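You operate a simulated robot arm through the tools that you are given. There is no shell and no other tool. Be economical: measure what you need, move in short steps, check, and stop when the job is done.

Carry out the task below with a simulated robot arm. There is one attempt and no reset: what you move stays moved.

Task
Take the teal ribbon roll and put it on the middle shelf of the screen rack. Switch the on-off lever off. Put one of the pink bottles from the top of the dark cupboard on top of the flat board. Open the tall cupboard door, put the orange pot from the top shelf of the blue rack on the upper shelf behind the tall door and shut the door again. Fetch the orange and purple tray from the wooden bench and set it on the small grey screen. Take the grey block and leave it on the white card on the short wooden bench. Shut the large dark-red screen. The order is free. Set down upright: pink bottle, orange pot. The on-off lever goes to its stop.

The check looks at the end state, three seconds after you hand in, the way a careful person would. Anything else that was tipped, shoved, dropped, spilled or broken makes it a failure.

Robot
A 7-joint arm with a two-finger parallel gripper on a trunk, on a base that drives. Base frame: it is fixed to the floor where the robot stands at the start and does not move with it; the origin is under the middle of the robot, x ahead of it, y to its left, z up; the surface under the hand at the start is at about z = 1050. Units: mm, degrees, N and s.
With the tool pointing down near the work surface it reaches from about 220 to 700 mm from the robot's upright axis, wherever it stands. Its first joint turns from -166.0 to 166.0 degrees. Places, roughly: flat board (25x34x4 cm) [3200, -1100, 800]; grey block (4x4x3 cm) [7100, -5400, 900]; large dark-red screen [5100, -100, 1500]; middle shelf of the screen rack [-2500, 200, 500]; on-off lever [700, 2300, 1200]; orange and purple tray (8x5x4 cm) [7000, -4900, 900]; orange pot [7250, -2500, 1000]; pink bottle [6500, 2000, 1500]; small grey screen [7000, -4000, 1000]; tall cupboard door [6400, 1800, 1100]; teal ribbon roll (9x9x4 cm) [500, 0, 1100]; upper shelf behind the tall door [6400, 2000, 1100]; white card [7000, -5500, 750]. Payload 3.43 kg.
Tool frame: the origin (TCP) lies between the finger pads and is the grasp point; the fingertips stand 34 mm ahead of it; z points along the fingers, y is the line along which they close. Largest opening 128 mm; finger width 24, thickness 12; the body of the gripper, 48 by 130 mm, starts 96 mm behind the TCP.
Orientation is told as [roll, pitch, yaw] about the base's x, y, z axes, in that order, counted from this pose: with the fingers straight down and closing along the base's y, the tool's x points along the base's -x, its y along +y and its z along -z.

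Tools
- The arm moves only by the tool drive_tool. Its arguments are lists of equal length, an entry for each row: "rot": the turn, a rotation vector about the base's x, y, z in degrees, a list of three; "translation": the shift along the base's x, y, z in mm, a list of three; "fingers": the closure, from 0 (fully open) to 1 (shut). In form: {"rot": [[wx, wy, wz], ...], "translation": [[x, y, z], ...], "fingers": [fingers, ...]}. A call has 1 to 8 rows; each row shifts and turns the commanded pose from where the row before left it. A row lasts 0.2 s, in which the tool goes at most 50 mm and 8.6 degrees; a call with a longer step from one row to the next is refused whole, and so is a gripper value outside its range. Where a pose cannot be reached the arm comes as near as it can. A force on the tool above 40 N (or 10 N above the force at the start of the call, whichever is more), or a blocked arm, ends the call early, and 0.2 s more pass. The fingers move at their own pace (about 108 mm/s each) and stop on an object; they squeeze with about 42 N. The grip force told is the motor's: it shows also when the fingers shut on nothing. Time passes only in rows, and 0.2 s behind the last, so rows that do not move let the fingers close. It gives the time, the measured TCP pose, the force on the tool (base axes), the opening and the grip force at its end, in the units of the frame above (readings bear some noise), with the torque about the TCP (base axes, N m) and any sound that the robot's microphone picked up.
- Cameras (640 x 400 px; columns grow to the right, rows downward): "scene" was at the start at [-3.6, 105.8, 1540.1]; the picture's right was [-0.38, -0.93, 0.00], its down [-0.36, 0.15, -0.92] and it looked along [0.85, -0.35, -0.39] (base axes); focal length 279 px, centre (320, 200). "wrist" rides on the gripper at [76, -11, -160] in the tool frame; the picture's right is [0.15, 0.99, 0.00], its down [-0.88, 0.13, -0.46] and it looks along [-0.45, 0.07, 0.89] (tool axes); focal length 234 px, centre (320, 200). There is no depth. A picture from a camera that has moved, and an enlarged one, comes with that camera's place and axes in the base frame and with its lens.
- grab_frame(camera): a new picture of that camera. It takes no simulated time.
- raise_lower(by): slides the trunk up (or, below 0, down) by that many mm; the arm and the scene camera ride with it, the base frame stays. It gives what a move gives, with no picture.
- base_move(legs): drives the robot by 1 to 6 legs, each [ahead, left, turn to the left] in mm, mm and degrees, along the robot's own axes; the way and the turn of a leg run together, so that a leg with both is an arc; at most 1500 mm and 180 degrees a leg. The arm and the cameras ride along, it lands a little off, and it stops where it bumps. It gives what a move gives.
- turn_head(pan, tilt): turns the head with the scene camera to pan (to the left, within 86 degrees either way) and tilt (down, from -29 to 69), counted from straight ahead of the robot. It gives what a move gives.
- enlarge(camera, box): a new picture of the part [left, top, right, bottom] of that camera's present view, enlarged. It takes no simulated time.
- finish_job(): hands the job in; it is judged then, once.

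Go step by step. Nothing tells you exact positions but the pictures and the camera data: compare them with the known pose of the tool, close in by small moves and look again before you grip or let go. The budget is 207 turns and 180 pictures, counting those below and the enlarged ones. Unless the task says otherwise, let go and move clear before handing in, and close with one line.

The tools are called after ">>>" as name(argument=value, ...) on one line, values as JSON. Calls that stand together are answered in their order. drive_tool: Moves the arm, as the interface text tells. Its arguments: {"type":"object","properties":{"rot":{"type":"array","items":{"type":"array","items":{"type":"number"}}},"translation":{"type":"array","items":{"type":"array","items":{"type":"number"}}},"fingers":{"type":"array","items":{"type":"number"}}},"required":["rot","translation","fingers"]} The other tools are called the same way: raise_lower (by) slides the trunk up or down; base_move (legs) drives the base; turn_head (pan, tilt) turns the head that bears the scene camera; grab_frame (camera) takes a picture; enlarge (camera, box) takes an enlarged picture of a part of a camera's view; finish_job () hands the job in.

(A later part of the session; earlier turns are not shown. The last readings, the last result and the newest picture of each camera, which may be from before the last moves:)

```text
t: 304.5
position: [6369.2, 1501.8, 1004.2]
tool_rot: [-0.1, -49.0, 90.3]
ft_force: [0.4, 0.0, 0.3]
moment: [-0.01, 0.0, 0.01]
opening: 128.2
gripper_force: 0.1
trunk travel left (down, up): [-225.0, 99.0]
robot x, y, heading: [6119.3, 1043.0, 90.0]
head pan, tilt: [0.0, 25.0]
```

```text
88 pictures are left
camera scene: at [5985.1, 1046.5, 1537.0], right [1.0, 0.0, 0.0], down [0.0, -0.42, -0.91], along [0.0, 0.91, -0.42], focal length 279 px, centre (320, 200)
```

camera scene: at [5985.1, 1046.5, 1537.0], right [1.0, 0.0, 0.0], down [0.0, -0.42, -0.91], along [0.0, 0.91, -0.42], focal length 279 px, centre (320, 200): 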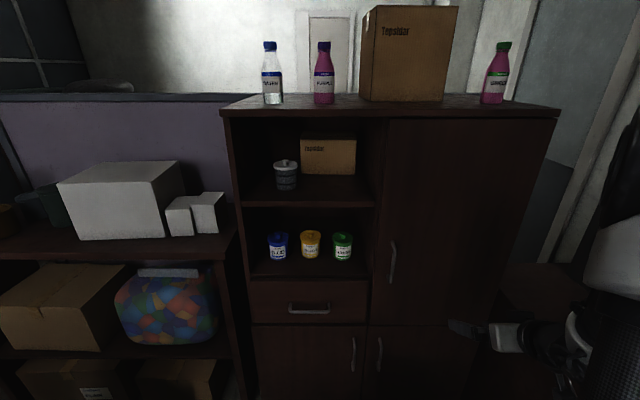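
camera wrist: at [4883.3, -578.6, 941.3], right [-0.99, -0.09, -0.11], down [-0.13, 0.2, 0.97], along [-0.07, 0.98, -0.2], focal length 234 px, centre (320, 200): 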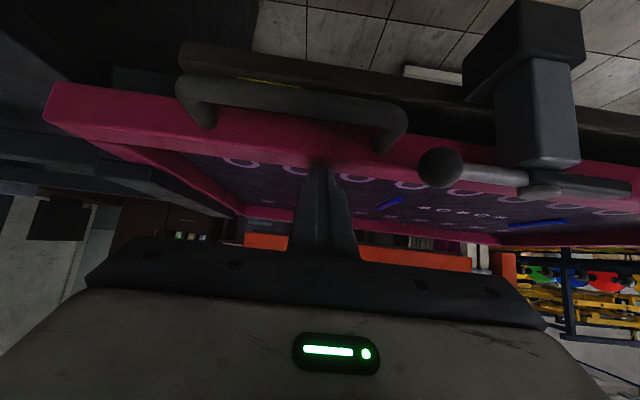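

The handle is at about (6214, 1787, 962). I'll tilt the hand closer to horizontal and line it up in front.

>>> drive_tool(rot=[[7, 0, 0], [7, 0, 0], [6, 0, 0], [6, 0, 0], [0, 0, 0]], translation=[[-35, 15, 0], [-35, 20, 0], [-35, 20, 0], [-35, 20, 0], [-17, 20, -15]], fingers=[0, 0, 0, 0, 0])

>>> grab_frame(camera="wrist")

>>> grab_frame(camera="scene")

```text
t: 305.7
position: [6212.9, 1596.1, 990.7]
tool_rot: [-0.9, -75.1, 91.1]
ft_force: [-0.7, -0.4, 0.0]
moment: [0.01, 0.0, 0.04]
opening: 128.2
gripper_force: 0.0
trunk travel left (down, up): [-225.0, 99.0]
robot x, y, heading: [6125.5, 1047.2, 89.9]
head pan, tilt: [0.0, 25.0]
```

```text
87 pictures are left
camera wrist: at [6226.4, 1422.3, 958.9], right [-0.99, -0.04, -0.15], down [-0.13, -0.21, 0.97], along [-0.07, 0.98, 0.21], focal length 234 px, centre (320, 200)
```

wrist: 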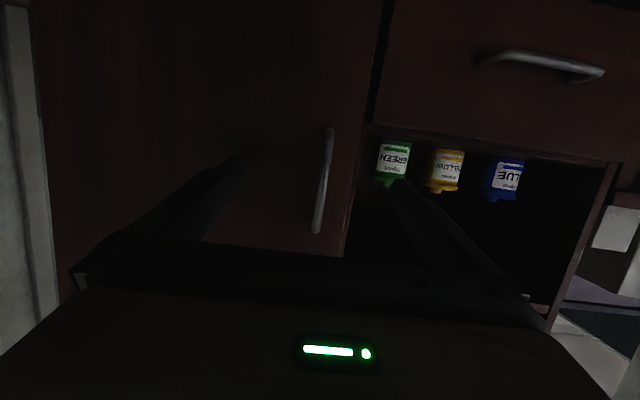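

```text
86 pictures are left
camera scene: at [5985.7, 1046.2, 1537.0], right [1.0, 0.0, 0.0], down [0.0, -0.42, -0.91], along [0.0, 0.91, -0.42], focal length 279 px, centre (320, 200)
```

scene: 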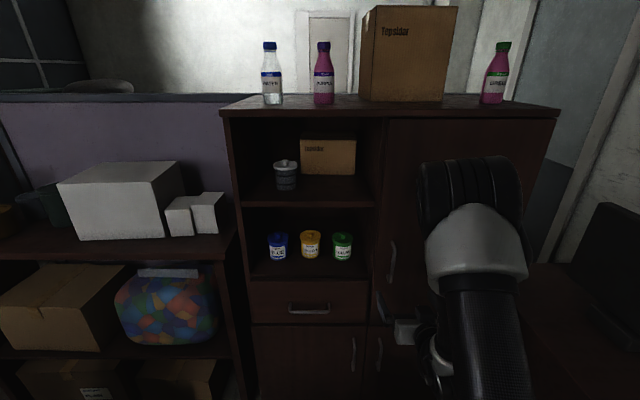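

Triangulated handle: (6203, 1736, z 930–1083). Approaching and closing on the bar.

>>> drive_tool(rot=[[0, 0, 0], [0, 0, 0], [0, 0, 0], [0, 0, 0], [0, 0, 0], [0, 0, 0], [0, 0, 0], [0, 0, 0]], translation=[[-5, 35, 4], [-5, 35, 4], [0, 30, 4], [0, 15, 0], [0, 8, 0], [0, 0, 0], [0, 0, 0], [0, 0, 0]], fingers=[0.4, 0.4, 0.4, 0.4, 0.4, 1, 1, 1])

>>> grab_frame(camera="wrist")

```text
t: 307.6
position: [6202.2, 1718.8, 1004.2]
tool_rot: [0.6, -74.9, 91.7]
ft_force: [-5.1, -3.8, 2.8]
moment: [-0.09, -0.11, 0.22]
opening: 11.9
gripper_force: 44.9
out of reach, approached as far as the arm can: row 2, 4
trunk travel left (down, up): [-225.0, 99.0]
robot x, y, heading: [6123.6, 1043.0, 90.2]
head pan, tilt: [0.0, 25.0]
stopped in row 8: the force on the tool passed its limit at 41 N (the readings are from after the stop); the commanded pose is now the measured one
```

```text
85 pictures are left
camera wrist: at [6222.1, 1545.3, 972.9], right [-0.99, -0.08, -0.14], down [-0.12, -0.22, 0.97], along [-0.1, 0.97, 0.2], focal length 234 px, centre (320, 200)
```

wrist: 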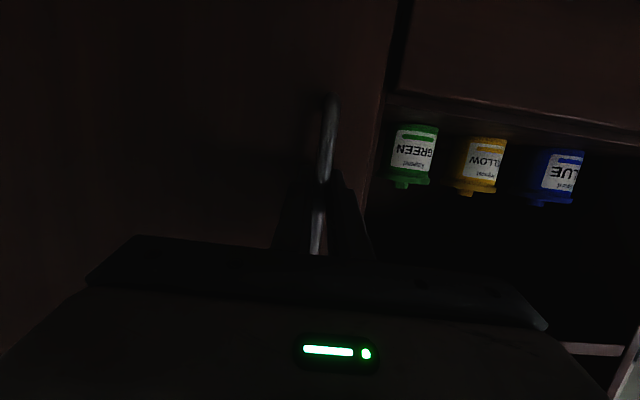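

The handle is gripped. Pulling the door open along its arc, turning the hand with it.

>>> drive_tool(rot=[[0, 0, 3], [0, 0, 5], [0, 0, 5], [0, 0, 5], [0, 0, 5]], translation=[[2, -18, 0], [6, -30, 0], [8, -30, 0], [11, -29, 0], [13, -28, 0]], fingers=[1, 1, 1, 1, 1])

>>> grab_frame(camera="scene")

```text
t: 308.8
position: [6246.5, 1584.1, 1003.9]
tool_rot: [0.7, -74.7, 114.2]
ft_force: [8.9, 4.2, -5.4]
moment: [-0.47, -0.41, -0.21]
opening: 11.8
gripper_force: 45.6
trunk travel left (down, up): [-225.0, 99.0]
robot x, y, heading: [6124.5, 1043.0, 90.3]
head pan, tilt: [0.0, 25.0]
```

```text
84 pictures are left
camera scene: at [5985.3, 1046.9, 1537.0], right [1.0, 0.0, 0.0], down [0.0, -0.42, -0.91], along [0.0, 0.91, -0.42], focal length 279 px, centre (320, 200)
```

scene: 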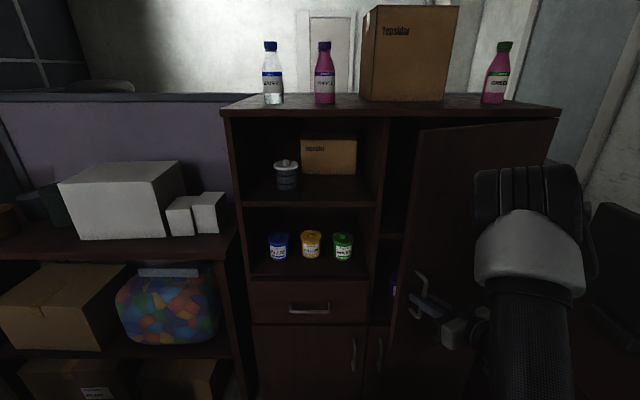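

Opening well. Continuing to about 58°.

>>> drive_tool(rot=[[0, 0, 5], [0, 0, 5], [0, 0, 5], [0, 0, 5], [0, 0, 5], [0, 0, 5], [0, 0, 5]], translation=[[15.5, -27, 0], [18, -25.5, 0], [20, -24, 0], [22, -22, 0], [24, -20, 0], [25.5, -18, 0], [27, -16, 0]], fingers=[1, 1, 1, 1, 1, 1, 1])

>>> grab_frame(camera="scene")

```text
t: 310.4
position: [6398.5, 1435.3, 1005.3]
tool_rot: [-0.3, -75.0, 150.1]
ft_force: [16.1, 29.6, 5.3]
moment: [-0.1, -0.12, -0.16]
opening: 11.7
gripper_force: 44.7
trunk travel left (down, up): [-225.0, 99.0]
robot x, y, heading: [6125.5, 1042.4, 90.2]
head pan, tilt: [0.0, 25.0]
```

```text
83 pictures are left
camera scene: at [5985.8, 1048.5, 1537.3], right [1.0, 0.0, 0.0], down [0.0, -0.42, -0.91], along [0.0, 0.91, -0.42], focal length 279 px, centre (320, 200)
```

scene: 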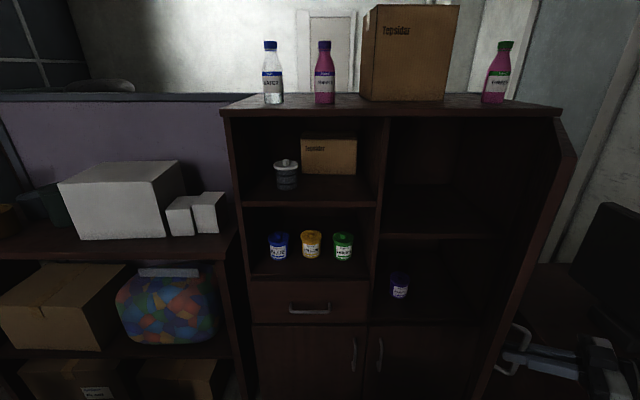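

About 60° open; the upper shelf is at z ≈ 1090 and empty. Opening further to about 85°.

>>> drive_tool(rot=[[0, 0, 5], [0, 0, 5], [0, 0, 5], [0, 0, 5], [0, 0, 5]], translation=[[28.8, -5, 0], [29.8, -8, 0], [30.5, -6, 0], [31, -3, 0], [31, 0, 0]], fingers=[1, 1, 1, 1, 1])

>>> grab_frame(camera="scene")

```text
t: 311.2
position: [6478.4, 1406.7, 1003.5]
tool_rot: [2.5, -75.3, 161.8]
ft_force: [-3.0, -12.1, 7.0]
moment: [1.06, -0.21, -0.18]
opening: 11.7
gripper_force: 45.3
trunk travel left (down, up): [-225.0, 99.0]
robot x, y, heading: [6119.8, 1040.6, 90.1]
head pan, tilt: [0.0, 25.0]
stopped in row 3: the force on the tool passed its limit at 47 N (the readings are from after the stop); the commanded pose is now the measured one
```

```text
82 pictures are left
camera scene: at [5982.8, 1043.3, 1536.8], right [1.0, 0.0, 0.0], down [0.0, -0.42, -0.91], along [0.0, 0.91, -0.42], focal length 279 px, centre (320, 200)
```

scene: 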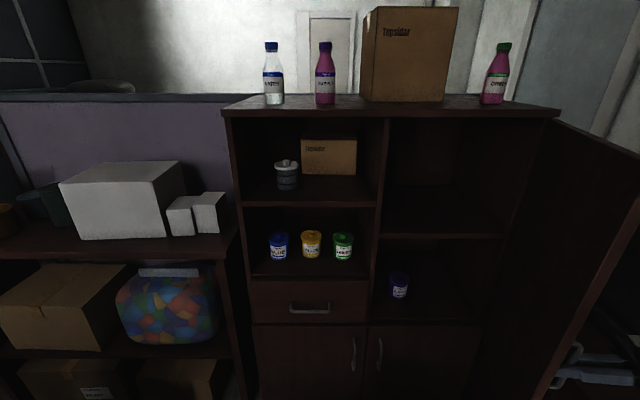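

Door is about 75° open and the wrist is at its limit. I'll let go, back off from the handle and come round the door's edge.

>>> drive_tool(rot=[[0, 0, 0], [0, 0, 0], [0, 0, 0], [0, 0, 0], [0, 0, 0]], translation=[[0, 0, 0], [0, 0, 0], [20, -6, 0], [25, -8, 0], [25, -8, 0]], fingers=[0.4, 0.4, 0.4, 0.4, 0.4])

>>> grab_frame(camera="wrist")

```text
t: 312.4
position: [6518.1, 1394.1, 1000.0]
tool_rot: [3.8, -75.3, 160.9]
ft_force: [0.6, -0.2, -0.7]
moment: [0.0, -0.02, -0.03]
opening: 76.7
gripper_force: 0.1
out of reach, approached as far as the arm can: row 4, 5
trunk travel left (down, up): [-225.0, 99.0]
robot x, y, heading: [6126.4, 1043.8, 90.2]
head pan, tilt: [0.0, 25.0]
```

```text
81 pictures are left
camera wrist: at [6689.5, 1358.3, 968.1], right [-0.23, -0.97, -0.12], down [0.18, -0.17, 0.97], along [-0.96, 0.2, 0.21], focal length 234 px, centre (320, 200)
```

wrist: 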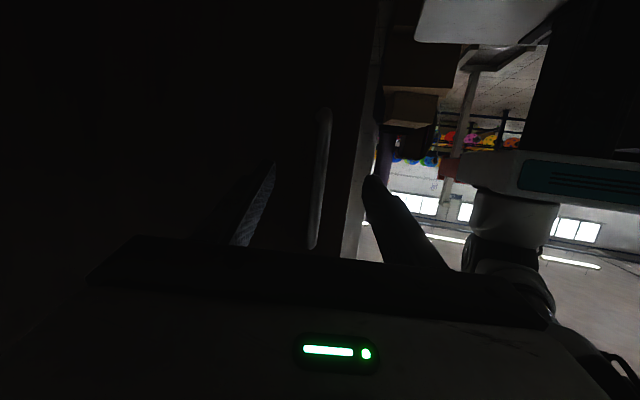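

Clear of the bar. Now sliding toward -y past the door's edge and swinging the hand back toward +y.

>>> drive_tool(rot=[[0, 0, 0], [0, 0, 0], [0, 0, 0], [0, 0, 0], [0, 0, -6], [0, 0, -8], [0, 0, -8], [0, 0, -8]], translation=[[5, -35, 0], [0, -40, 0], [0, -40, 0], [-10, -35, 0], [-30, -10, 0], [-35, 0, 0], [-35, 0, 0], [-35, 0, 0]], fingers=[0.6, 0.8, 1, 1, 1, 1, 1, 1])

>>> grab_frame(camera="scene")

```text
t: 314.2
position: [6375.4, 1236.9, 1000.2]
tool_rot: [2.9, -75.1, 131.1]
ft_force: [0.3, -0.6, -0.2]
moment: [0.01, 0.0, 0.03]
opening: 0.0
gripper_force: 32.7
trunk travel left (down, up): [-225.0, 99.0]
robot x, y, heading: [6121.7, 1042.1, 89.9]
head pan, tilt: [0.0, 25.0]
```

```text
80 pictures are left
camera scene: at [5984.2, 1045.3, 1536.9], right [1.0, 0.0, 0.0], down [0.0, -0.42, -0.91], along [0.0, 0.91, -0.42], focal length 279 px, centre (320, 200)
```

scene: 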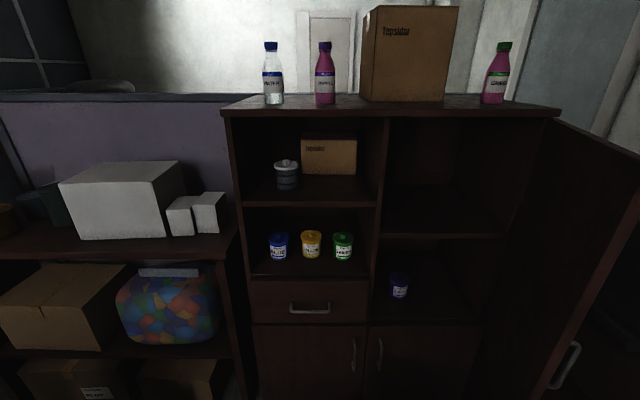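

The door holds at about 75°. I'll push its inner face a bit wider from inside.

>>> drive_tool(rot=[[0, 0, -8], [0, 0, -8], [0, 0, -8], [0, 0, -8], [0, 0, 0], [0, 0, 0], [0, 0, 0], [0, 0, 0]], translation=[[-10, 45, 0], [0, 45, 0], [0, 45, 0], [0, 35, 0], [30, 0, 0], [35, 0, 0], [35, 0, 0], [30, 0, 0]], fingers=[1, 1, 1, 1, 1, 1, 1, 1])

>>> drive_tool(rot=[[0, 0, 0], [0, 0, 0], [0, 0, 0], [0, 0, 0]], translation=[[30, 0, 0], [25, 0, 0], [0, 0, 0], [-40, 0, 0]], fingers=[1, 1, 1, 1])

>>> grab_frame(camera="scene")

```text
t: 316.0
position: [6495.9, 1404.7, 1003.0]
tool_rot: [3.1, -75.1, 99.0]
ft_force: [0.2, -0.5, 0.2]
moment: [0.02, -0.02, 0.02]
opening: 0.0
gripper_force: 33.8
trunk travel left (down, up): [-225.0, 99.0]
robot x, y, heading: [6120.0, 1046.6, 89.8]
head pan, tilt: [0.0, 25.0]
```

```text
t: 317.0
position: [6509.8, 1405.9, 1003.0]
tool_rot: [3.1, -75.0, 99.2]
ft_force: [-0.1, -0.3, 0.0]
moment: [0.0, 0.02, 0.02]
opening: 0.2
gripper_force: 33.7
trunk travel left (down, up): [-225.0, 99.0]
robot x, y, heading: [6126.5, 1045.9, 90.3]
head pan, tilt: [0.0, 25.0]
```

```text
79 pictures are left
camera scene: at [5984.3, 1045.3, 1537.0], right [1.0, 0.0, 0.0], down [0.0, -0.42, -0.91], along [0.0, 0.91, -0.42], focal length 279 px, centre (320, 200)
```

scene: 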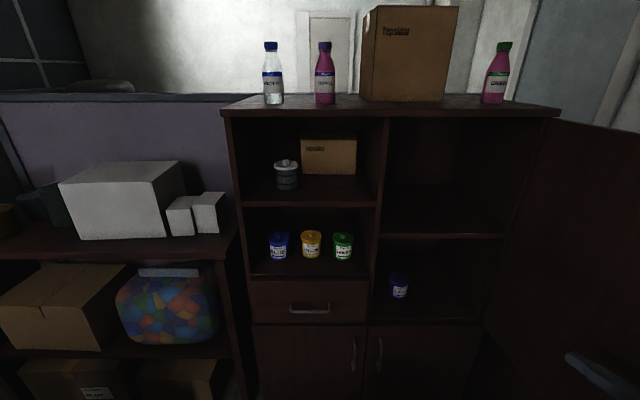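

The door is wide open (~95°). Now I retract the arm upright and drive back out to look toward the blue rack.

>>> drive_tool(rot=[[-7, 0, 0], [-7, 0, 0], [-7, 0, 0], [-8, 0, 0], [-8, 0, 0], [-8, 0, 0], [-8, 0, 0], [-8, 0, 0]], translation=[[-30, -15, 0], [-30, -15, 20], [-25, -10, 40], [-25, 0, 40], [-20, 0, 40], [0, 0, 40], [0, 0, 40], [0, 0, 40]], fingers=[1, 1, 1, 1, 1, 1, 1, 1])

>>> drive_tool(rot=[[-8, 0, 0], [-6, 0, -5], [0, 0, -4], [0, 0, 0]], translation=[[0, 0, 30], [0, 0, 30], [0, 0, 20], [0, 0, 0]], fingers=[1, 1, 1, 1])

>>> base_move(legs=[[-790, 0, 0], [-1200, -120, 0]])

>>> turn_head(pan=-60, tilt=20)

```text
t: 318.8
position: [6383.7, 1365.7, 1263.0]
tool_rot: [11.5, -14.2, 92.3]
ft_force: [0.1, 0.0, 1.5]
moment: [0.03, 0.04, -0.01]
opening: 0.0
gripper_force: 32.9
trunk travel left (down, up): [-225.0, 99.0]
robot x, y, heading: [6121.9, 1044.3, 90.0]
head pan, tilt: [0.0, 25.0]
```

```text
t: 319.8
position: [6382.6, 1365.2, 1340.4]
tool_rot: [11.8, -0.2, 83.3]
ft_force: [0.0, 0.1, -0.5]
moment: [0.0, -0.03, 0.01]
opening: 0.0
gripper_force: 33.3
trunk travel left (down, up): [-225.0, 99.0]
robot x, y, heading: [6121.0, 1043.0, 90.1]
head pan, tilt: [0.0, 25.0]
```

```text
t: 329.9
position: [6502.4, -643.8, 1339.8]
tool_rot: [11.7, -0.3, 82.6]
ft_force: [0.5, 0.1, -0.8]
moment: [-0.01, 0.01, 0.05]
opening: 0.0
gripper_force: 32.6
trunk travel left (down, up): [-225.0, 99.0]
robot x, y, heading: [6237.3, -964.2, 89.4]
head pan, tilt: [0.0, 25.0]
```

```text
t: 331.1
position: [6501.7, -643.5, 1340.4]
tool_rot: [11.6, -0.3, 82.7]
ft_force: [0.2, 0.1, -0.4]
moment: [0.01, 0.02, 0.02]
opening: 0.0
gripper_force: 33.2
trunk travel left (down, up): [-225.0, 99.0]
robot x, y, heading: [6238.1, -961.2, 89.4]
head pan, tilt: [-60.0, 20.0]
```

I'll straighten the tool, turn the robot to face -y and look along the gap toward the blue rack.

>>> drive_tool(rot=[[-0.8, -6, 0], [-0.7, -5.7, 0], [0, 0, 6.5]], translation=[[0, 0, 0], [0, 0, 0], [0, 0, 0]], fingers=[1, 1, 1])

>>> base_move(legs=[[0, 0, -175]])

>>> turn_head(pan=10, tilt=22)

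>>> grab_frame(camera="scene")

```text
t: 331.9
position: [6502.7, -644.4, 1341.2]
tool_rot: [-0.2, -0.3, 89.2]
ft_force: [0.1, 0.1, -0.1]
moment: [-0.03, -0.01, 0.01]
opening: 0.2
gripper_force: 33.5
trunk travel left (down, up): [-225.0, 99.0]
robot x, y, heading: [6233.4, -965.9, 89.6]
head pan, tilt: [-60.0, 20.0]
```

```text
t: 339.8
position: [5996.4, -1301.1, 1341.2]
tool_rot: [-0.1, -0.3, -87.0]
ft_force: [-1.0, -0.8, 0.6]
moment: [0.03, 0.0, -0.01]
opening: 0.0
gripper_force: 32.4
trunk travel left (down, up): [-225.0, 99.0]
robot x, y, heading: [6239.2, -963.3, -87.2]
head pan, tilt: [-60.0, 20.0]
```

```text
t: 341.2
position: [5996.7, -1302.2, 1340.1]
tool_rot: [-0.1, -0.2, -87.0]
ft_force: [0.1, 0.2, 0.3]
moment: [-0.03, -0.01, 0.0]
opening: 0.0
gripper_force: 32.8
trunk travel left (down, up): [-225.0, 99.0]
robot x, y, heading: [6241.5, -963.8, -86.5]
head pan, tilt: [10.0, 22.0]
```

```text
78 pictures are left
camera scene: at [6394.7, -956.1, 1541.8], right [-0.97, -0.23, 0.0], down [-0.08, 0.36, -0.93], along [0.21, -0.9, -0.37], focal length 279 px, centre (320, 200)
```

scene: 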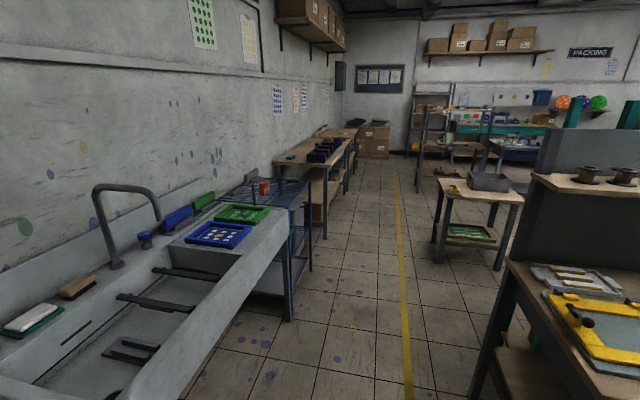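

The passage is clear, and the orange pot stands on the blue wire rack past the sink at about (7120, -2480). I'll drive down and turn to face it.

>>> base_move(legs=[[1480, 180, -3], [0, 0, 89]])

>>> turn_head(pan=0, tilt=30)

>>> grab_frame(camera="scene")

```text
t: 352.3
position: [6782.5, -2681.1, 1341.1]
tool_rot: [-0.1, -0.3, -0.9]
ft_force: [0.2, 0.1, -0.3]
moment: [0.02, 0.02, 0.04]
opening: 0.0
gripper_force: 33.0
trunk travel left (down, up): [-225.0, 99.0]
robot x, y, heading: [6460.2, -2418.1, -0.9]
head pan, tilt: [10.0, 22.0]
```

```text
t: 353.1
position: [6780.6, -2681.7, 1341.0]
tool_rot: [-0.1, -0.3, -0.9]
ft_force: [-0.4, -0.7, 0.4]
moment: [-0.01, 0.01, 0.0]
opening: 0.0
gripper_force: 33.0
trunk travel left (down, up): [-225.0, 99.0]
robot x, y, heading: [6461.6, -2418.9, -0.7]
head pan, tilt: [0.0, 30.0]
```

```text
77 pictures are left
camera scene: at [6464.5, -2276.7, 1529.0], right [-0.01, -1.0, 0.0], down [-0.5, 0.01, -0.87], along [0.87, -0.01, -0.5], focal length 279 px, centre (320, 200)
```

scene: 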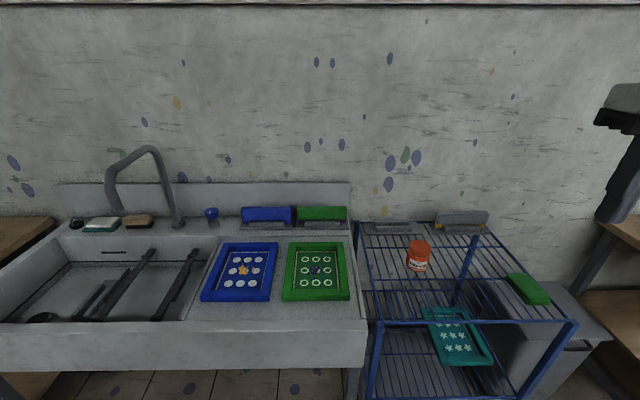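

The pot is at about (7180, -2615) on the wire shelf (z ≈ 860). I'll move closer, tilt the hand and look with the wrist camera.

>>> base_move(legs=[[130, -60, 0.7]])

>>> drive_tool(rot=[[0, -7.5, 0], [0, -7.5, 0], [0, -7.5, 0], [0, -7.5, 0], [0, -7.5, 0], [0, -7.5, 0], [0, -7.5, 0], [0, -7.5, 0]], translation=[[0, 12, -30], [0, 12, -30], [0, 12, -30], [0, 15, -30], [0, 15, -30], [0, 15, -30], [0, 15, -30], [0, 15, -25]], fingers=[0, 0, 0, 0, 0, 0, 0, 0])

>>> grab_frame(camera="wrist")

>>> grab_frame(camera="scene")

```text
t: 354.4
position: [6913.9, -2738.3, 1340.6]
tool_rot: [-0.1, -0.3, -0.2]
ft_force: [0.3, 0.4, 0.0]
moment: [-0.01, 0.02, 0.01]
opening: 0.0
gripper_force: 33.2
trunk travel left (down, up): [-225.0, 99.0]
robot x, y, heading: [6588.7, -2477.6, -0.1]
head pan, tilt: [0.0, 30.0]
```

```text
t: 355.6
position: [6916.3, -2682.6, 1148.7]
tool_rot: [8.9, -28.7, -5.0]
ft_force: [0.7, -0.6, -0.1]
moment: [-0.01, 0.0, 0.0]
opening: 128.1
gripper_force: 0.1
trunk travel left (down, up): [-225.0, 99.0]
robot x, y, heading: [6589.5, -2479.2, -0.1]
head pan, tilt: [0.0, 30.0]
stopped in row 5: the arm was blocked; the commanded pose is now the measured one
```

```text
76 pictures are left
camera wrist: at [6773.1, -2706.2, 1248.9], right [-0.12, 0.99, 0.06], down [0.55, 0.01, 0.84], along [0.83, 0.13, -0.55], focal length 234 px, centre (320, 200)
```

wrist: 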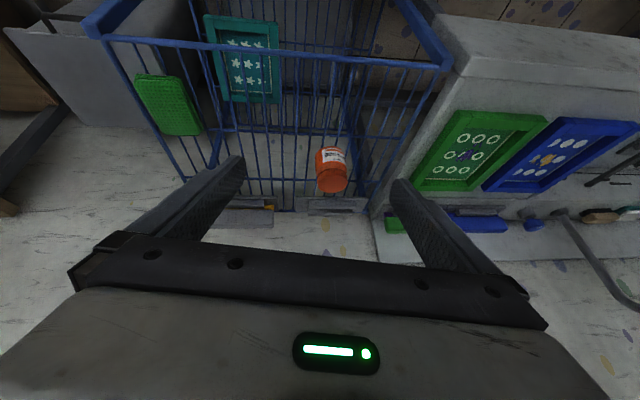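

```text
75 pictures are left
camera scene: at [6593.8, -2344.0, 1536.6], right [-0.07, -1.0, 0.0], down [-0.42, 0.03, -0.9], along [0.9, -0.06, -0.43], focal length 279 px, centre (320, 200)
```

scene: 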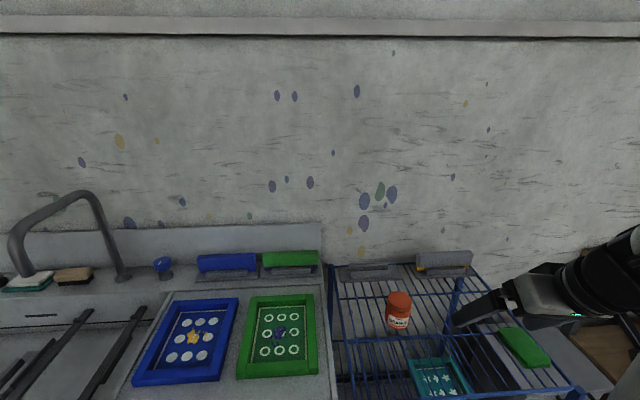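

The elbow nudged the head again; I'll turn the head aside, and tilt while extending forward. Pot triangulated at (7171, -2612, 904).

>>> turn_head(pan=60, tilt=30)

>>> drive_tool(rot=[[-7.5, 0, 0], [0, -6, 0], [0, -8, 0], [0, -8, 0], [0, -8, 0], [0, 0, 0]], translation=[[30, 10, -30], [30, 15, -30], [30, 15, -30], [27, 15, -30], [27, 16, -29], [0, 0, 0]], fingers=[0, 0, 0, 0, 0, 0])

>>> grab_frame(camera="wrist")

```text
t: 356.9
position: [6915.5, -2682.1, 1149.5]
tool_rot: [8.5, -29.0, -4.7]
ft_force: [-0.2, -0.3, -0.1]
moment: [0.03, 0.01, -0.01]
opening: 127.8
gripper_force: 0.0
trunk travel left (down, up): [-225.0, 99.0]
robot x, y, heading: [6588.6, -2478.3, -0.2]
head pan, tilt: [60.0, 30.0]
```

```text
t: 358.3
position: [7062.2, -2611.0, 999.8]
tool_rot: [0.3, -59.4, -0.8]
ft_force: [0.4, 1.0, 0.2]
moment: [0.05, -0.02, 0.07]
opening: 128.1
gripper_force: 0.1
trunk travel left (down, up): [-225.0, 99.0]
robot x, y, heading: [6591.4, -2479.0, 0.2]
head pan, tilt: [60.0, 30.0]
```

```text
74 pictures are left
camera wrist: at [6887.8, -2621.3, 1016.2], right [-0.07, 0.99, -0.12], down [0.06, 0.13, 0.99], along [1.0, 0.06, -0.07], focal length 234 px, centre (320, 200)
```

wrist: 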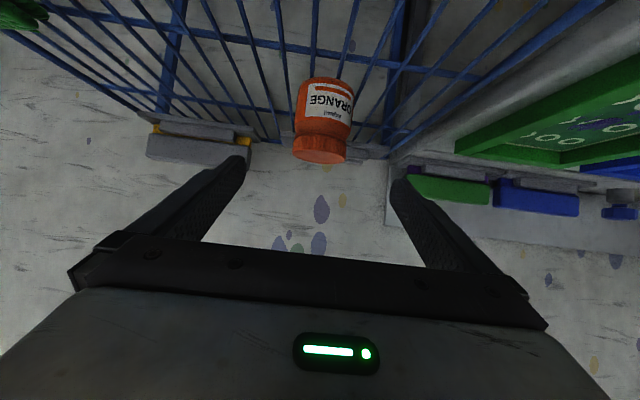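

The pot stands upright with its centre at about (7171, -2613, 902), 72 mm wide. Moving in around it.

>>> drive_tool(rot=[[0, 0, 0], [0, 0, 0], [0, 0, 0], [0, 0, 0], [0, 0, 0]], translation=[[10, 0, -30], [25, -1, -30], [28, -1, -20], [28, 0, -10], [14, 0, -3]], fingers=[0, 0, 0, 0, 0])

>>> grab_frame(camera="wrist")

```text
t: 359.5
position: [7164.2, -2613.2, 906.4]
tool_rot: [0.3, -59.3, -1.0]
ft_force: [-0.6, 0.3, -0.9]
moment: [-0.01, 0.01, -0.01]
opening: 127.9
gripper_force: 0.0
trunk travel left (down, up): [-225.0, 99.0]
robot x, y, heading: [6588.5, -2484.0, -0.2]
head pan, tilt: [60.0, 30.0]
```

```text
73 pictures are left
camera wrist: at [6989.8, -2622.6, 923.4], right [-0.07, 0.99, -0.12], down [0.06, 0.13, 0.99], along [1.0, 0.06, -0.07], focal length 234 px, centre (320, 200)
```

wrist: 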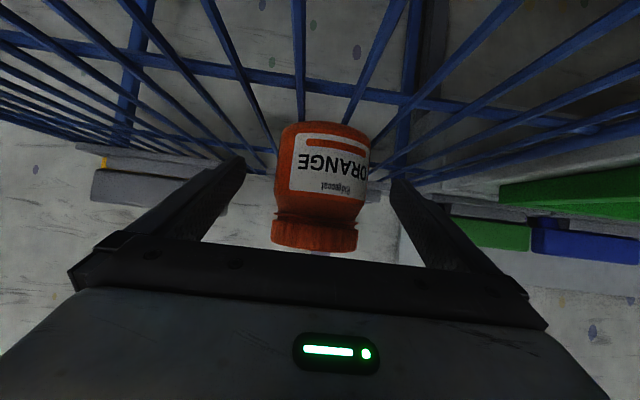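

Centred. Lowering 6 mm and closing.

>>> drive_tool(rot=[[0, 0, 0], [0, 0, 0], [0, 0, 0], [0, 0, 0], [0, 0, 0]], translation=[[2, 0, -6], [0, 0, 0], [0, 0, 0], [0, 0, 0], [0, 0, 0]], fingers=[0, 0.3, 0.6, 1, 1])

>>> drive_tool(rot=[[0, 0, 0], [0, 0, 0], [0, 0, 0], [0, 0, 0], [0, 0, 0]], translation=[[0, 0, 5], [0, 0, 8], [0, 0, 12], [0, 0, 15], [0, 0, 20]], fingers=[1, 1, 1, 1, 1])

>>> grab_frame(camera="wrist")

```text
t: 360.7
position: [7166.9, -2613.3, 901.0]
tool_rot: [0.4, -59.3, -0.8]
ft_force: [0.5, 0.3, 0.1]
moment: [-0.08, 0.03, 0.03]
opening: 68.8
gripper_force: 42.2
trunk travel left (down, up): [-225.0, 99.0]
robot x, y, heading: [6590.0, -2477.7, -0.3]
head pan, tilt: [60.0, 30.0]
```

```text
t: 361.9
position: [7166.4, -2613.3, 961.1]
tool_rot: [0.3, -59.1, -0.8]
ft_force: [0.0, -0.7, -3.0]
moment: [0.0, 0.02, 0.02]
opening: 68.9
gripper_force: 42.2
trunk travel left (down, up): [-225.0, 99.0]
robot x, y, heading: [6588.5, -2475.5, -0.0]
head pan, tilt: [60.0, 30.0]
```

```text
72 pictures are left
camera wrist: at [6991.0, -2622.4, 978.2], right [-0.07, 0.99, -0.12], down [0.06, 0.13, 0.99], along [1.0, 0.06, -0.07], focal length 234 px, centre (320, 200)
```

wrist: 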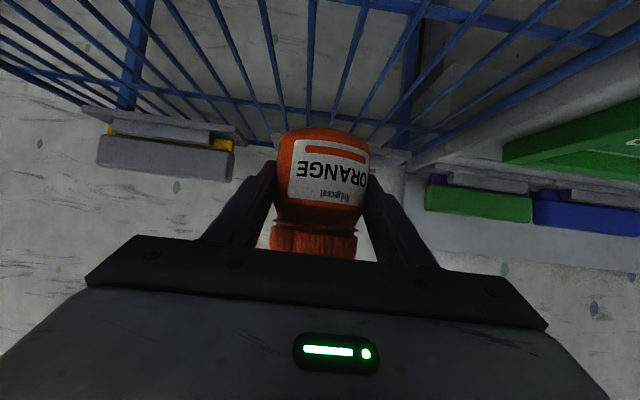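

The pot is held upright (bottom ≈ 46 mm below the TCP). I'll raise it, back away from the rack and drive back to the cupboard.

>>> drive_tool(rot=[[0, 0, 0], [0, 0, 0], [0, 0, 0], [0, 0, 0], [0, 0, 0]], translation=[[0, 0, 20], [0, 0, 25], [0, 0, 25], [0, 0, 20], [0, 0, 10]], fingers=[1, 1, 1, 1, 1])

>>> raise_lower(by=95)

>>> base_move(legs=[[-320, 0, 0], [0, 0, 90]])

>>> turn_head(pan=15, tilt=15)

>>> grab_frame(camera="scene")

```text
t: 363.1
position: [7165.5, -2612.0, 1061.4]
tool_rot: [0.4, -59.3, -1.0]
ft_force: [0.3, 0.5, -2.4]
moment: [0.0, 0.04, -0.01]
opening: 69.2
gripper_force: 41.4
trunk travel left (down, up): [-225.0, 99.0]
robot x, y, heading: [6590.0, -2480.1, -0.1]
head pan, tilt: [60.0, 30.0]
```

```text
t: 364.4
position: [7165.7, -2613.0, 1156.8]
tool_rot: [0.3, -59.3, -0.7]
ft_force: [0.2, -0.5, -1.7]
moment: [0.01, 0.01, 0.03]
opening: 69.2
gripper_force: 41.6
trunk travel left (down, up): [-320.0, 4.0]
robot x, y, heading: [6589.8, -2477.1, -0.2]
head pan, tilt: [60.0, 30.0]
```

```text
t: 370.4
position: [6396.2, -1900.8, 1156.5]
tool_rot: [0.5, -59.4, 90.2]
ft_force: [-0.1, -0.5, -1.1]
moment: [-0.02, 0.02, 0.03]
opening: 68.7
gripper_force: 42.3
trunk travel left (down, up): [-320.0, 4.0]
robot x, y, heading: [6272.5, -2478.5, 90.9]
head pan, tilt: [60.0, 30.0]
```

```text
t: 371.6
position: [6397.1, -1899.3, 1156.8]
tool_rot: [0.4, -59.3, 90.2]
ft_force: [-0.5, -0.6, -2.4]
moment: [0.02, 0.01, 0.03]
opening: 68.6
gripper_force: 42.0
trunk travel left (down, up): [-320.0, 4.0]
robot x, y, heading: [6272.6, -2476.9, 91.1]
head pan, tilt: [15.0, 15.0]
```

```text
71 pictures are left
camera scene: at [6109.2, -2479.9, 1648.1], right [0.96, 0.28, 0.0], down [0.07, -0.25, -0.97], along [-0.27, 0.93, -0.26], focal length 279 px, centre (320, 200)
```

scene: 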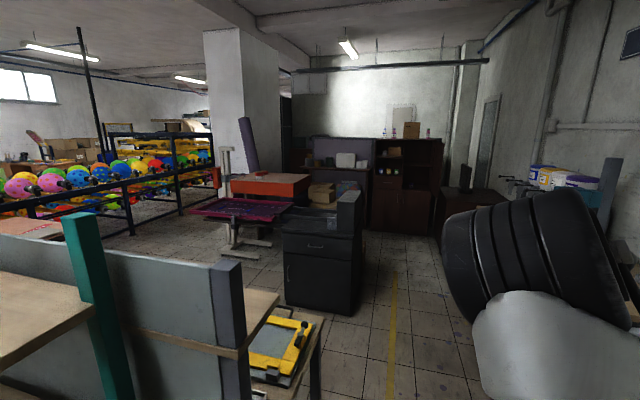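

The way is clear. Driving up toward the cupboard.

>>> base_move(legs=[[0, 0, -1], [1500, 0, 0], [1500, 0, 0]])

>>> turn_head(pan=5, tilt=22)

>>> grab_frame(camera="scene")

```text
t: 386.1
position: [6415.5, 1052.8, 1156.9]
tool_rot: [0.5, -59.3, 88.8]
ft_force: [0.5, 0.5, -1.9]
moment: [0.0, 0.03, -0.01]
opening: 68.7
gripper_force: 42.1
trunk travel left (down, up): [-320.0, 4.0]
robot x, y, heading: [6275.7, 477.6, 89.5]
head pan, tilt: [15.0, 15.0]
```

```text
t: 386.9
position: [6415.3, 1052.6, 1156.8]
tool_rot: [0.4, -59.3, 88.8]
ft_force: [-0.6, -0.4, -2.2]
moment: [-0.02, 0.03, 0.04]
opening: 69.2
gripper_force: 41.9
trunk travel left (down, up): [-320.0, 4.0]
robot x, y, heading: [6273.0, 475.4, 89.4]
head pan, tilt: [5.0, 22.0]
```

```text
70 pictures are left
camera scene: at [6130.5, 482.0, 1636.8], right [1.0, 0.08, 0.0], down [0.03, -0.37, -0.93], along [-0.07, 0.92, -0.37], focal length 279 px, centre (320, 200)
```

scene: 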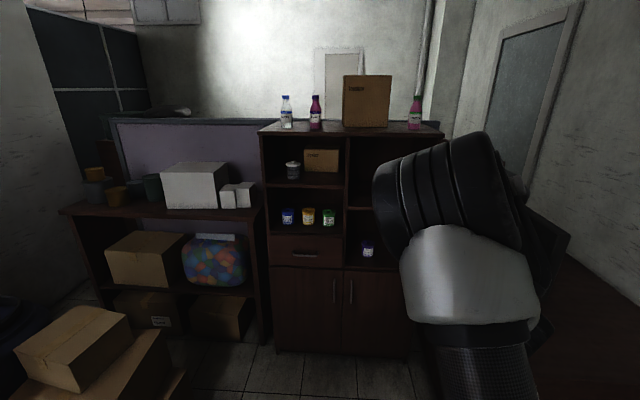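

Shelf height ≈ 1090 confirmed. I'll move up so the pot is just in front of the compartment and check with the wrist camera.

>>> base_move(legs=[[560, 65, 0.6]])

>>> grab_frame(camera="wrist")

>>> grab_frame(camera="scene")

```text
t: 390.1
position: [6348.2, 1611.5, 1156.4]
tool_rot: [0.4, -59.3, 89.2]
ft_force: [-0.1, 0.6, -2.7]
moment: [-0.02, -0.03, -0.03]
opening: 68.9
gripper_force: 41.6
trunk travel left (down, up): [-320.0, 4.0]
robot x, y, heading: [6214.1, 1035.7, 90.0]
head pan, tilt: [5.0, 22.0]
```

```text
69 pictures are left
camera wrist: at [6358.8, 1435.2, 1173.6], right [-0.99, -0.07, -0.12], down [-0.13, 0.06, 0.99], along [-0.06, 1.0, -0.07], focal length 234 px, centre (320, 200)
```

wrist: 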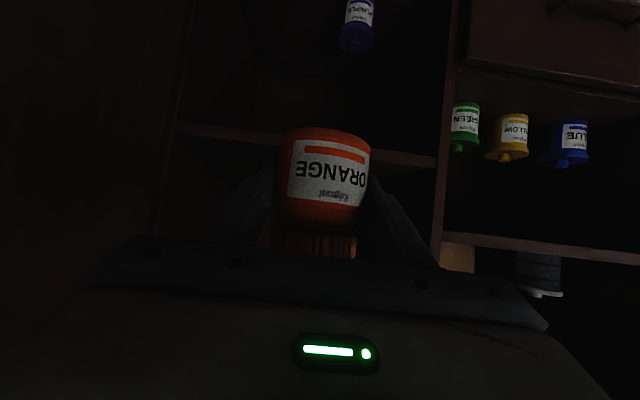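

```text
68 pictures are left
camera scene: at [6067.1, 1038.5, 1636.7], right [1.0, 0.09, 0.0], down [0.03, -0.37, -0.93], along [-0.08, 0.92, -0.38], focal length 279 px, centre (320, 200)
```

scene: 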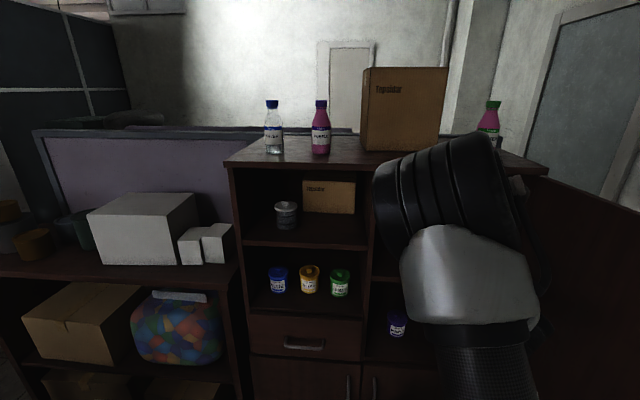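

Shelf top ≈ 1086, pot bottom ≈ 1115; laterally well centred (6164–6563). Driving 240 mm in.

>>> base_move(legs=[[240, 0, 0]])

>>> grab_frame(camera="wrist")

```text
t: 391.9
position: [6344.9, 1857.8, 1155.9]
tool_rot: [0.4, -59.4, 89.5]
ft_force: [-0.4, 0.9, -2.6]
moment: [-0.03, -0.01, 0.0]
opening: 68.9
gripper_force: 42.3
trunk travel left (down, up): [-320.0, 4.0]
robot x, y, heading: [6217.4, 1279.4, 90.2]
head pan, tilt: [5.0, 22.0]
```

```text
67 pictures are left
camera wrist: at [6356.1, 1681.2, 1173.5], right [-0.99, -0.07, -0.12], down [-0.13, 0.06, 0.99], along [-0.06, 1.0, -0.07], focal length 234 px, centre (320, 200)
```

wrist: 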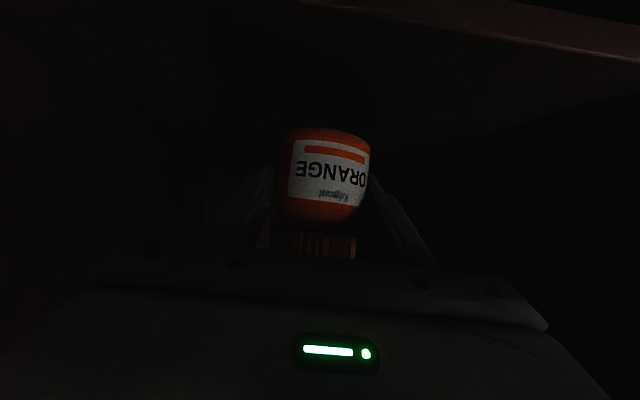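

Inside. Lowering in small steps until it touches.

>>> drive_tool(rot=[[0, 0, 0], [0, 0, 0], [0, 0, 0], [0, 0, 0], [0, 0, 0], [0, 0, 0]], translation=[[0, 0, -8], [0, 0, -6], [0, 0, -4], [0, 0, -3], [0, 0, -3], [0, 0, 0]], fingers=[1, 1, 1, 1, 1, 1])

```text
t: 393.3
position: [6343.8, 1858.3, 1133.1]
tool_rot: [0.5, -59.2, 89.5]
ft_force: [0.0, -0.7, -1.9]
moment: [-0.04, -0.01, 0.01]
opening: 69.0
gripper_force: 42.1
trunk travel left (down, up): [-320.0, 4.0]
robot x, y, heading: [6211.2, 1280.3, 90.0]
head pan, tilt: [5.0, 22.0]
```

>>> drive_tool(rot=[[0, 0, 0], [0, 0, 0], [0, 0, 0], [0, 0, 0], [0, 0, 0], [0, 0, 0]], translation=[[0, 0, -3], [0, 0, -3], [0, 0, -2], [0, 0, -2], [0, 0, -2], [0, 0, 0]], fingers=[1, 1, 1, 1, 1, 1])

```text
t: 394.7
position: [6342.4, 1857.6, 1121.7]
tool_rot: [0.4, -59.5, 89.6]
ft_force: [-1.4, -1.4, 6.4]
moment: [-0.02, -0.23, -0.04]
opening: 69.1
gripper_force: 42.3
trunk travel left (down, up): [-320.0, 4.0]
robot x, y, heading: [6214.5, 1276.8, 90.4]
head pan, tilt: [5.0, 22.0]
```

It has touched the shelf. Releasing and checking.

>>> drive_tool(rot=[[0, 0, 0], [0, 0, 0], [0, 0, 0], [0, 0, 0]], translation=[[0, 0, 0], [0, 0, 0], [0, 0, 0], [0, 0, 0]], fingers=[0.4, 0.3, 0.0, 0.0])

>>> grab_frame(camera="wrist")

```text
t: 395.7
position: [6343.6, 1857.4, 1120.1]
tool_rot: [0.4, -59.3, 89.5]
ft_force: [0.2, -0.9, -0.4]
moment: [-0.02, -0.01, -0.01]
opening: 127.9
gripper_force: 0.1
trunk travel left (down, up): [-320.0, 4.0]
robot x, y, heading: [6215.0, 1281.9, 90.2]
head pan, tilt: [5.0, 22.0]
```

```text
66 pictures are left
camera wrist: at [6356.6, 1680.8, 1137.5], right [-0.99, -0.07, -0.12], down [-0.13, 0.06, 0.99], along [-0.06, 1.0, -0.07], focal length 234 px, centre (320, 200)
```

wrist: 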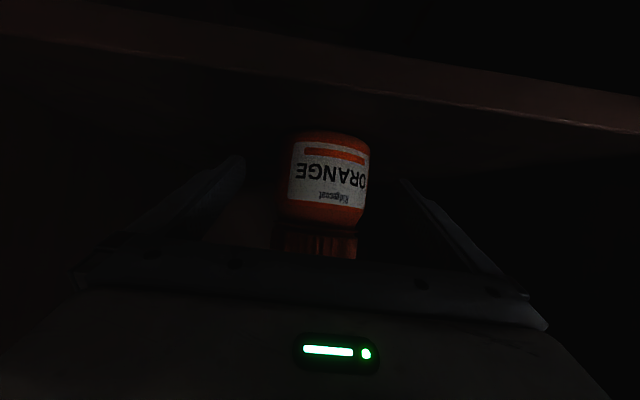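

The pot stands upright on the upper shelf. I'll back out, shift right, and bring the closed fingers to the outer side of the door's edge.

>>> drive_tool(rot=[[0, 0, 0], [0, 0, 0]], translation=[[0, -5, 4], [0, -20, 8]], fingers=[0, 0])

>>> base_move(legs=[[-580, 0, 0], [0, -190, 0]])

>>> turn_head(pan=5, tilt=25)

>>> grab_frame(camera="scene")

```text
t: 396.3
position: [6343.3, 1831.1, 1133.7]
tool_rot: [0.4, -59.3, 89.5]
ft_force: [-0.3, -0.3, -0.4]
moment: [0.0, -0.01, -0.02]
opening: 128.0
gripper_force: 0.1
trunk travel left (down, up): [-320.0, 4.0]
robot x, y, heading: [6211.0, 1281.9, 90.2]
head pan, tilt: [5.0, 22.0]
```

```text
t: 401.7
position: [6538.6, 1250.7, 1132.5]
tool_rot: [0.3, -59.3, 89.3]
ft_force: [0.2, -0.4, 0.5]
moment: [0.01, -0.02, 0.02]
opening: 127.9
gripper_force: 0.1
trunk travel left (down, up): [-320.0, 4.0]
robot x, y, heading: [6404.6, 697.8, 90.2]
head pan, tilt: [5.0, 22.0]
```

```text
t: 402.3
position: [6536.9, 1250.4, 1132.4]
tool_rot: [0.4, -59.3, 89.2]
ft_force: [0.9, 0.5, -0.1]
moment: [-0.04, 0.0, -0.02]
opening: 127.9
gripper_force: 0.0
trunk travel left (down, up): [-320.0, 4.0]
robot x, y, heading: [6406.2, 700.4, 89.9]
head pan, tilt: [5.0, 25.0]
```

```text
65 pictures are left
camera scene: at [6258.7, 701.7, 1631.9], right [1.0, 0.09, 0.0], down [0.04, -0.42, -0.91], along [-0.08, 0.9, -0.42], focal length 279 px, centre (320, 200)
```

scene: 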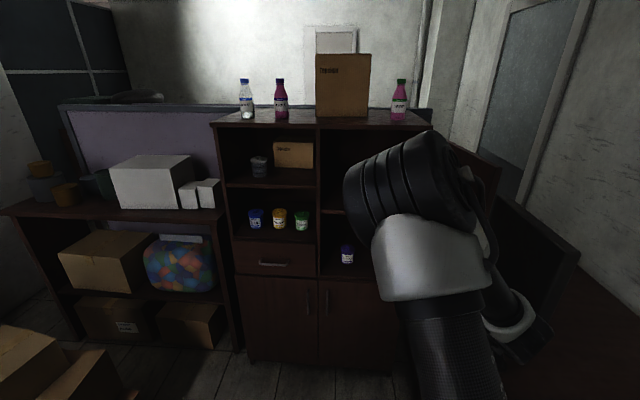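

The door's edge is at about (6591, 1310). Moving the closed fingers right of it, then ahead along its outer side.

>>> drive_tool(rot=[[0, 0, 0], [0, 0, 0], [0, 0, 0], [0, 0, 0]], translation=[[35, 0, 0], [40, 0, 0], [40, 0, 0], [25, 0, 0]], fingers=[1, 1, 1, 1])

>>> base_move(legs=[[110, 0, 0]])

>>> grab_frame(camera="wrist")

```text
t: 403.3
position: [6679.9, 1248.8, 1134.0]
tool_rot: [0.4, -59.3, 89.2]
ft_force: [0.1, 0.6, 0.2]
moment: [0.01, -0.01, 0.0]
opening: 0.0
gripper_force: 32.4
trunk travel left (down, up): [-320.0, 4.0]
robot x, y, heading: [6405.0, 697.0, 90.2]
head pan, tilt: [5.0, 25.0]
```

```text
t: 404.5
position: [6680.2, 1360.0, 1135.8]
tool_rot: [0.4, -59.3, 89.3]
ft_force: [-0.4, 0.3, 0.1]
moment: [0.0, 0.0, 0.02]
opening: 0.0
gripper_force: 32.5
trunk travel left (down, up): [-320.0, 4.0]
robot x, y, heading: [6406.8, 811.0, 90.1]
head pan, tilt: [5.0, 25.0]
```

```text
64 pictures are left
camera wrist: at [6691.1, 1182.3, 1151.1], right [-0.99, -0.07, -0.12], down [-0.13, 0.06, 0.99], along [-0.06, 1.0, -0.07], focal length 234 px, centre (320, 200)
```

wrist: 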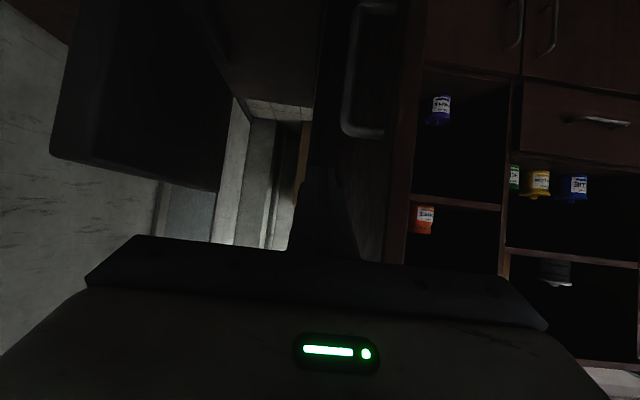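

The fingers are on the outer side, above the handle. Pushing the door toward -x.

>>> drive_tool(rot=[[0, 0, 0], [0, 0, 0], [0, 0, 0], [0, 0, 0], [0, 0, 0], [0, 0, 0], [0, 0, 0], [0, 0, 0]], translation=[[-30, 0, 0], [-30, 0, 0], [-30, 0, 0], [-30, 0, 0], [-30, 2, 0], [-30, 4, 0], [-30, 6, 0], [-30, 8, 0]], fingers=[1, 1, 1, 1, 1, 1, 1, 1])

>>> drive_tool(rot=[[0, 0, 0], [0, 0, 0], [0, 0, 0], [0, 0, 0]], translation=[[-30, 11, 0], [-30, 14, 0], [-28, 16, 0], [-28, 18, 0]], fingers=[1, 1, 1, 1])

>>> grab_frame(camera="scene")

```text
t: 406.3
position: [6439.7, 1376.4, 1135.0]
tool_rot: [0.4, -59.3, 89.3]
ft_force: [0.2, 0.6, 0.3]
moment: [0.02, 0.03, 0.02]
opening: 0.0
gripper_force: 33.1
trunk travel left (down, up): [-320.0, 4.0]
robot x, y, heading: [6404.3, 811.5, 89.9]
head pan, tilt: [5.0, 25.0]
```

```text
t: 407.3
position: [6322.9, 1439.5, 1133.2]
tool_rot: [0.4, -59.3, 89.3]
ft_force: [-0.7, 0.7, 0.8]
moment: [0.01, 0.01, 0.05]
opening: 0.2
gripper_force: 32.8
trunk travel left (down, up): [-320.0, 4.0]
robot x, y, heading: [6403.9, 811.6, 89.8]
head pan, tilt: [5.0, 25.0]
```

```text
63 pictures are left
camera scene: at [6258.3, 811.4, 1631.9], right [1.0, 0.09, 0.0], down [0.04, -0.42, -0.91], along [-0.08, 0.9, -0.42], focal length 279 px, centre (320, 200)
```

scene: 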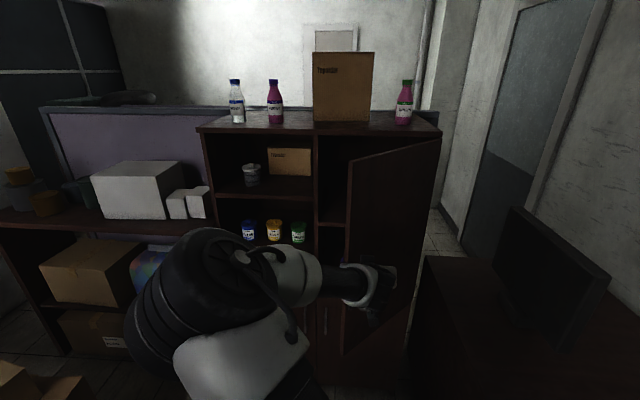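

The door is about 40° open now. I'll step the base back and left (clear of the desk), then push it shut moving ahead.

>>> base_move(legs=[[-60, 0, 0], [0, 130, 0]])

>>> drive_tool(rot=[[0, 0, 0], [0, 0, 0], [0, 0, 0]], translation=[[30, 0, 0], [35, 0, 0], [25, 0, 0]], fingers=[1, 1, 1])

>>> base_move(legs=[[230, 0, 0]])

>>> grab_frame(camera="scene")

```text
t: 409.8
position: [6191.2, 1377.6, 1134.0]
tool_rot: [0.4, -59.3, 89.2]
ft_force: [0.0, -0.7, 0.5]
moment: [-0.02, 0.02, -0.01]
opening: 0.0
gripper_force: 33.2
trunk travel left (down, up): [-320.0, 4.0]
robot x, y, heading: [6273.4, 748.6, 90.4]
head pan, tilt: [5.0, 25.0]
```

```text
t: 410.6
position: [6282.3, 1379.0, 1133.9]
tool_rot: [0.4, -59.4, 89.2]
ft_force: [-0.8, -0.4, 0.0]
moment: [0.04, 0.01, 0.01]
opening: 0.0
gripper_force: 33.2
trunk travel left (down, up): [-320.0, 4.0]
robot x, y, heading: [6273.7, 748.3, 90.1]
head pan, tilt: [5.0, 25.0]
```

```text
t: 412.3
position: [6281.0, 1606.3, 1134.1]
tool_rot: [0.5, -59.3, 89.2]
ft_force: [0.5, 0.0, 0.8]
moment: [0.02, 0.01, -0.03]
opening: 0.0
gripper_force: 33.1
trunk travel left (down, up): [-320.0, 4.0]
robot x, y, heading: [6276.2, 977.1, 89.9]
head pan, tilt: [5.0, 25.0]
```

```text
62 pictures are left
camera scene: at [6125.7, 978.2, 1631.9], right [1.0, 0.09, 0.0], down [0.04, -0.42, -0.91], along [-0.08, 0.9, -0.42], focal length 279 px, centre (320, 200)
```

scene: 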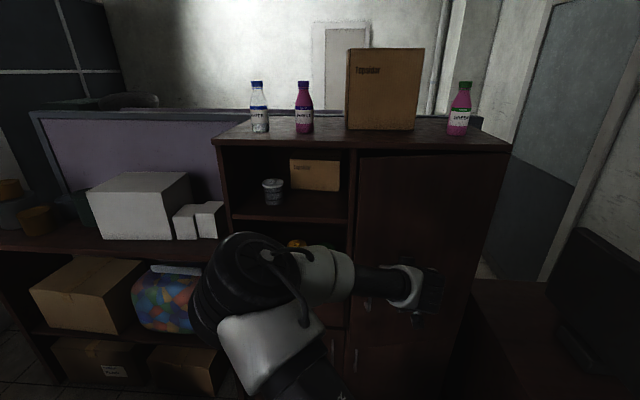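

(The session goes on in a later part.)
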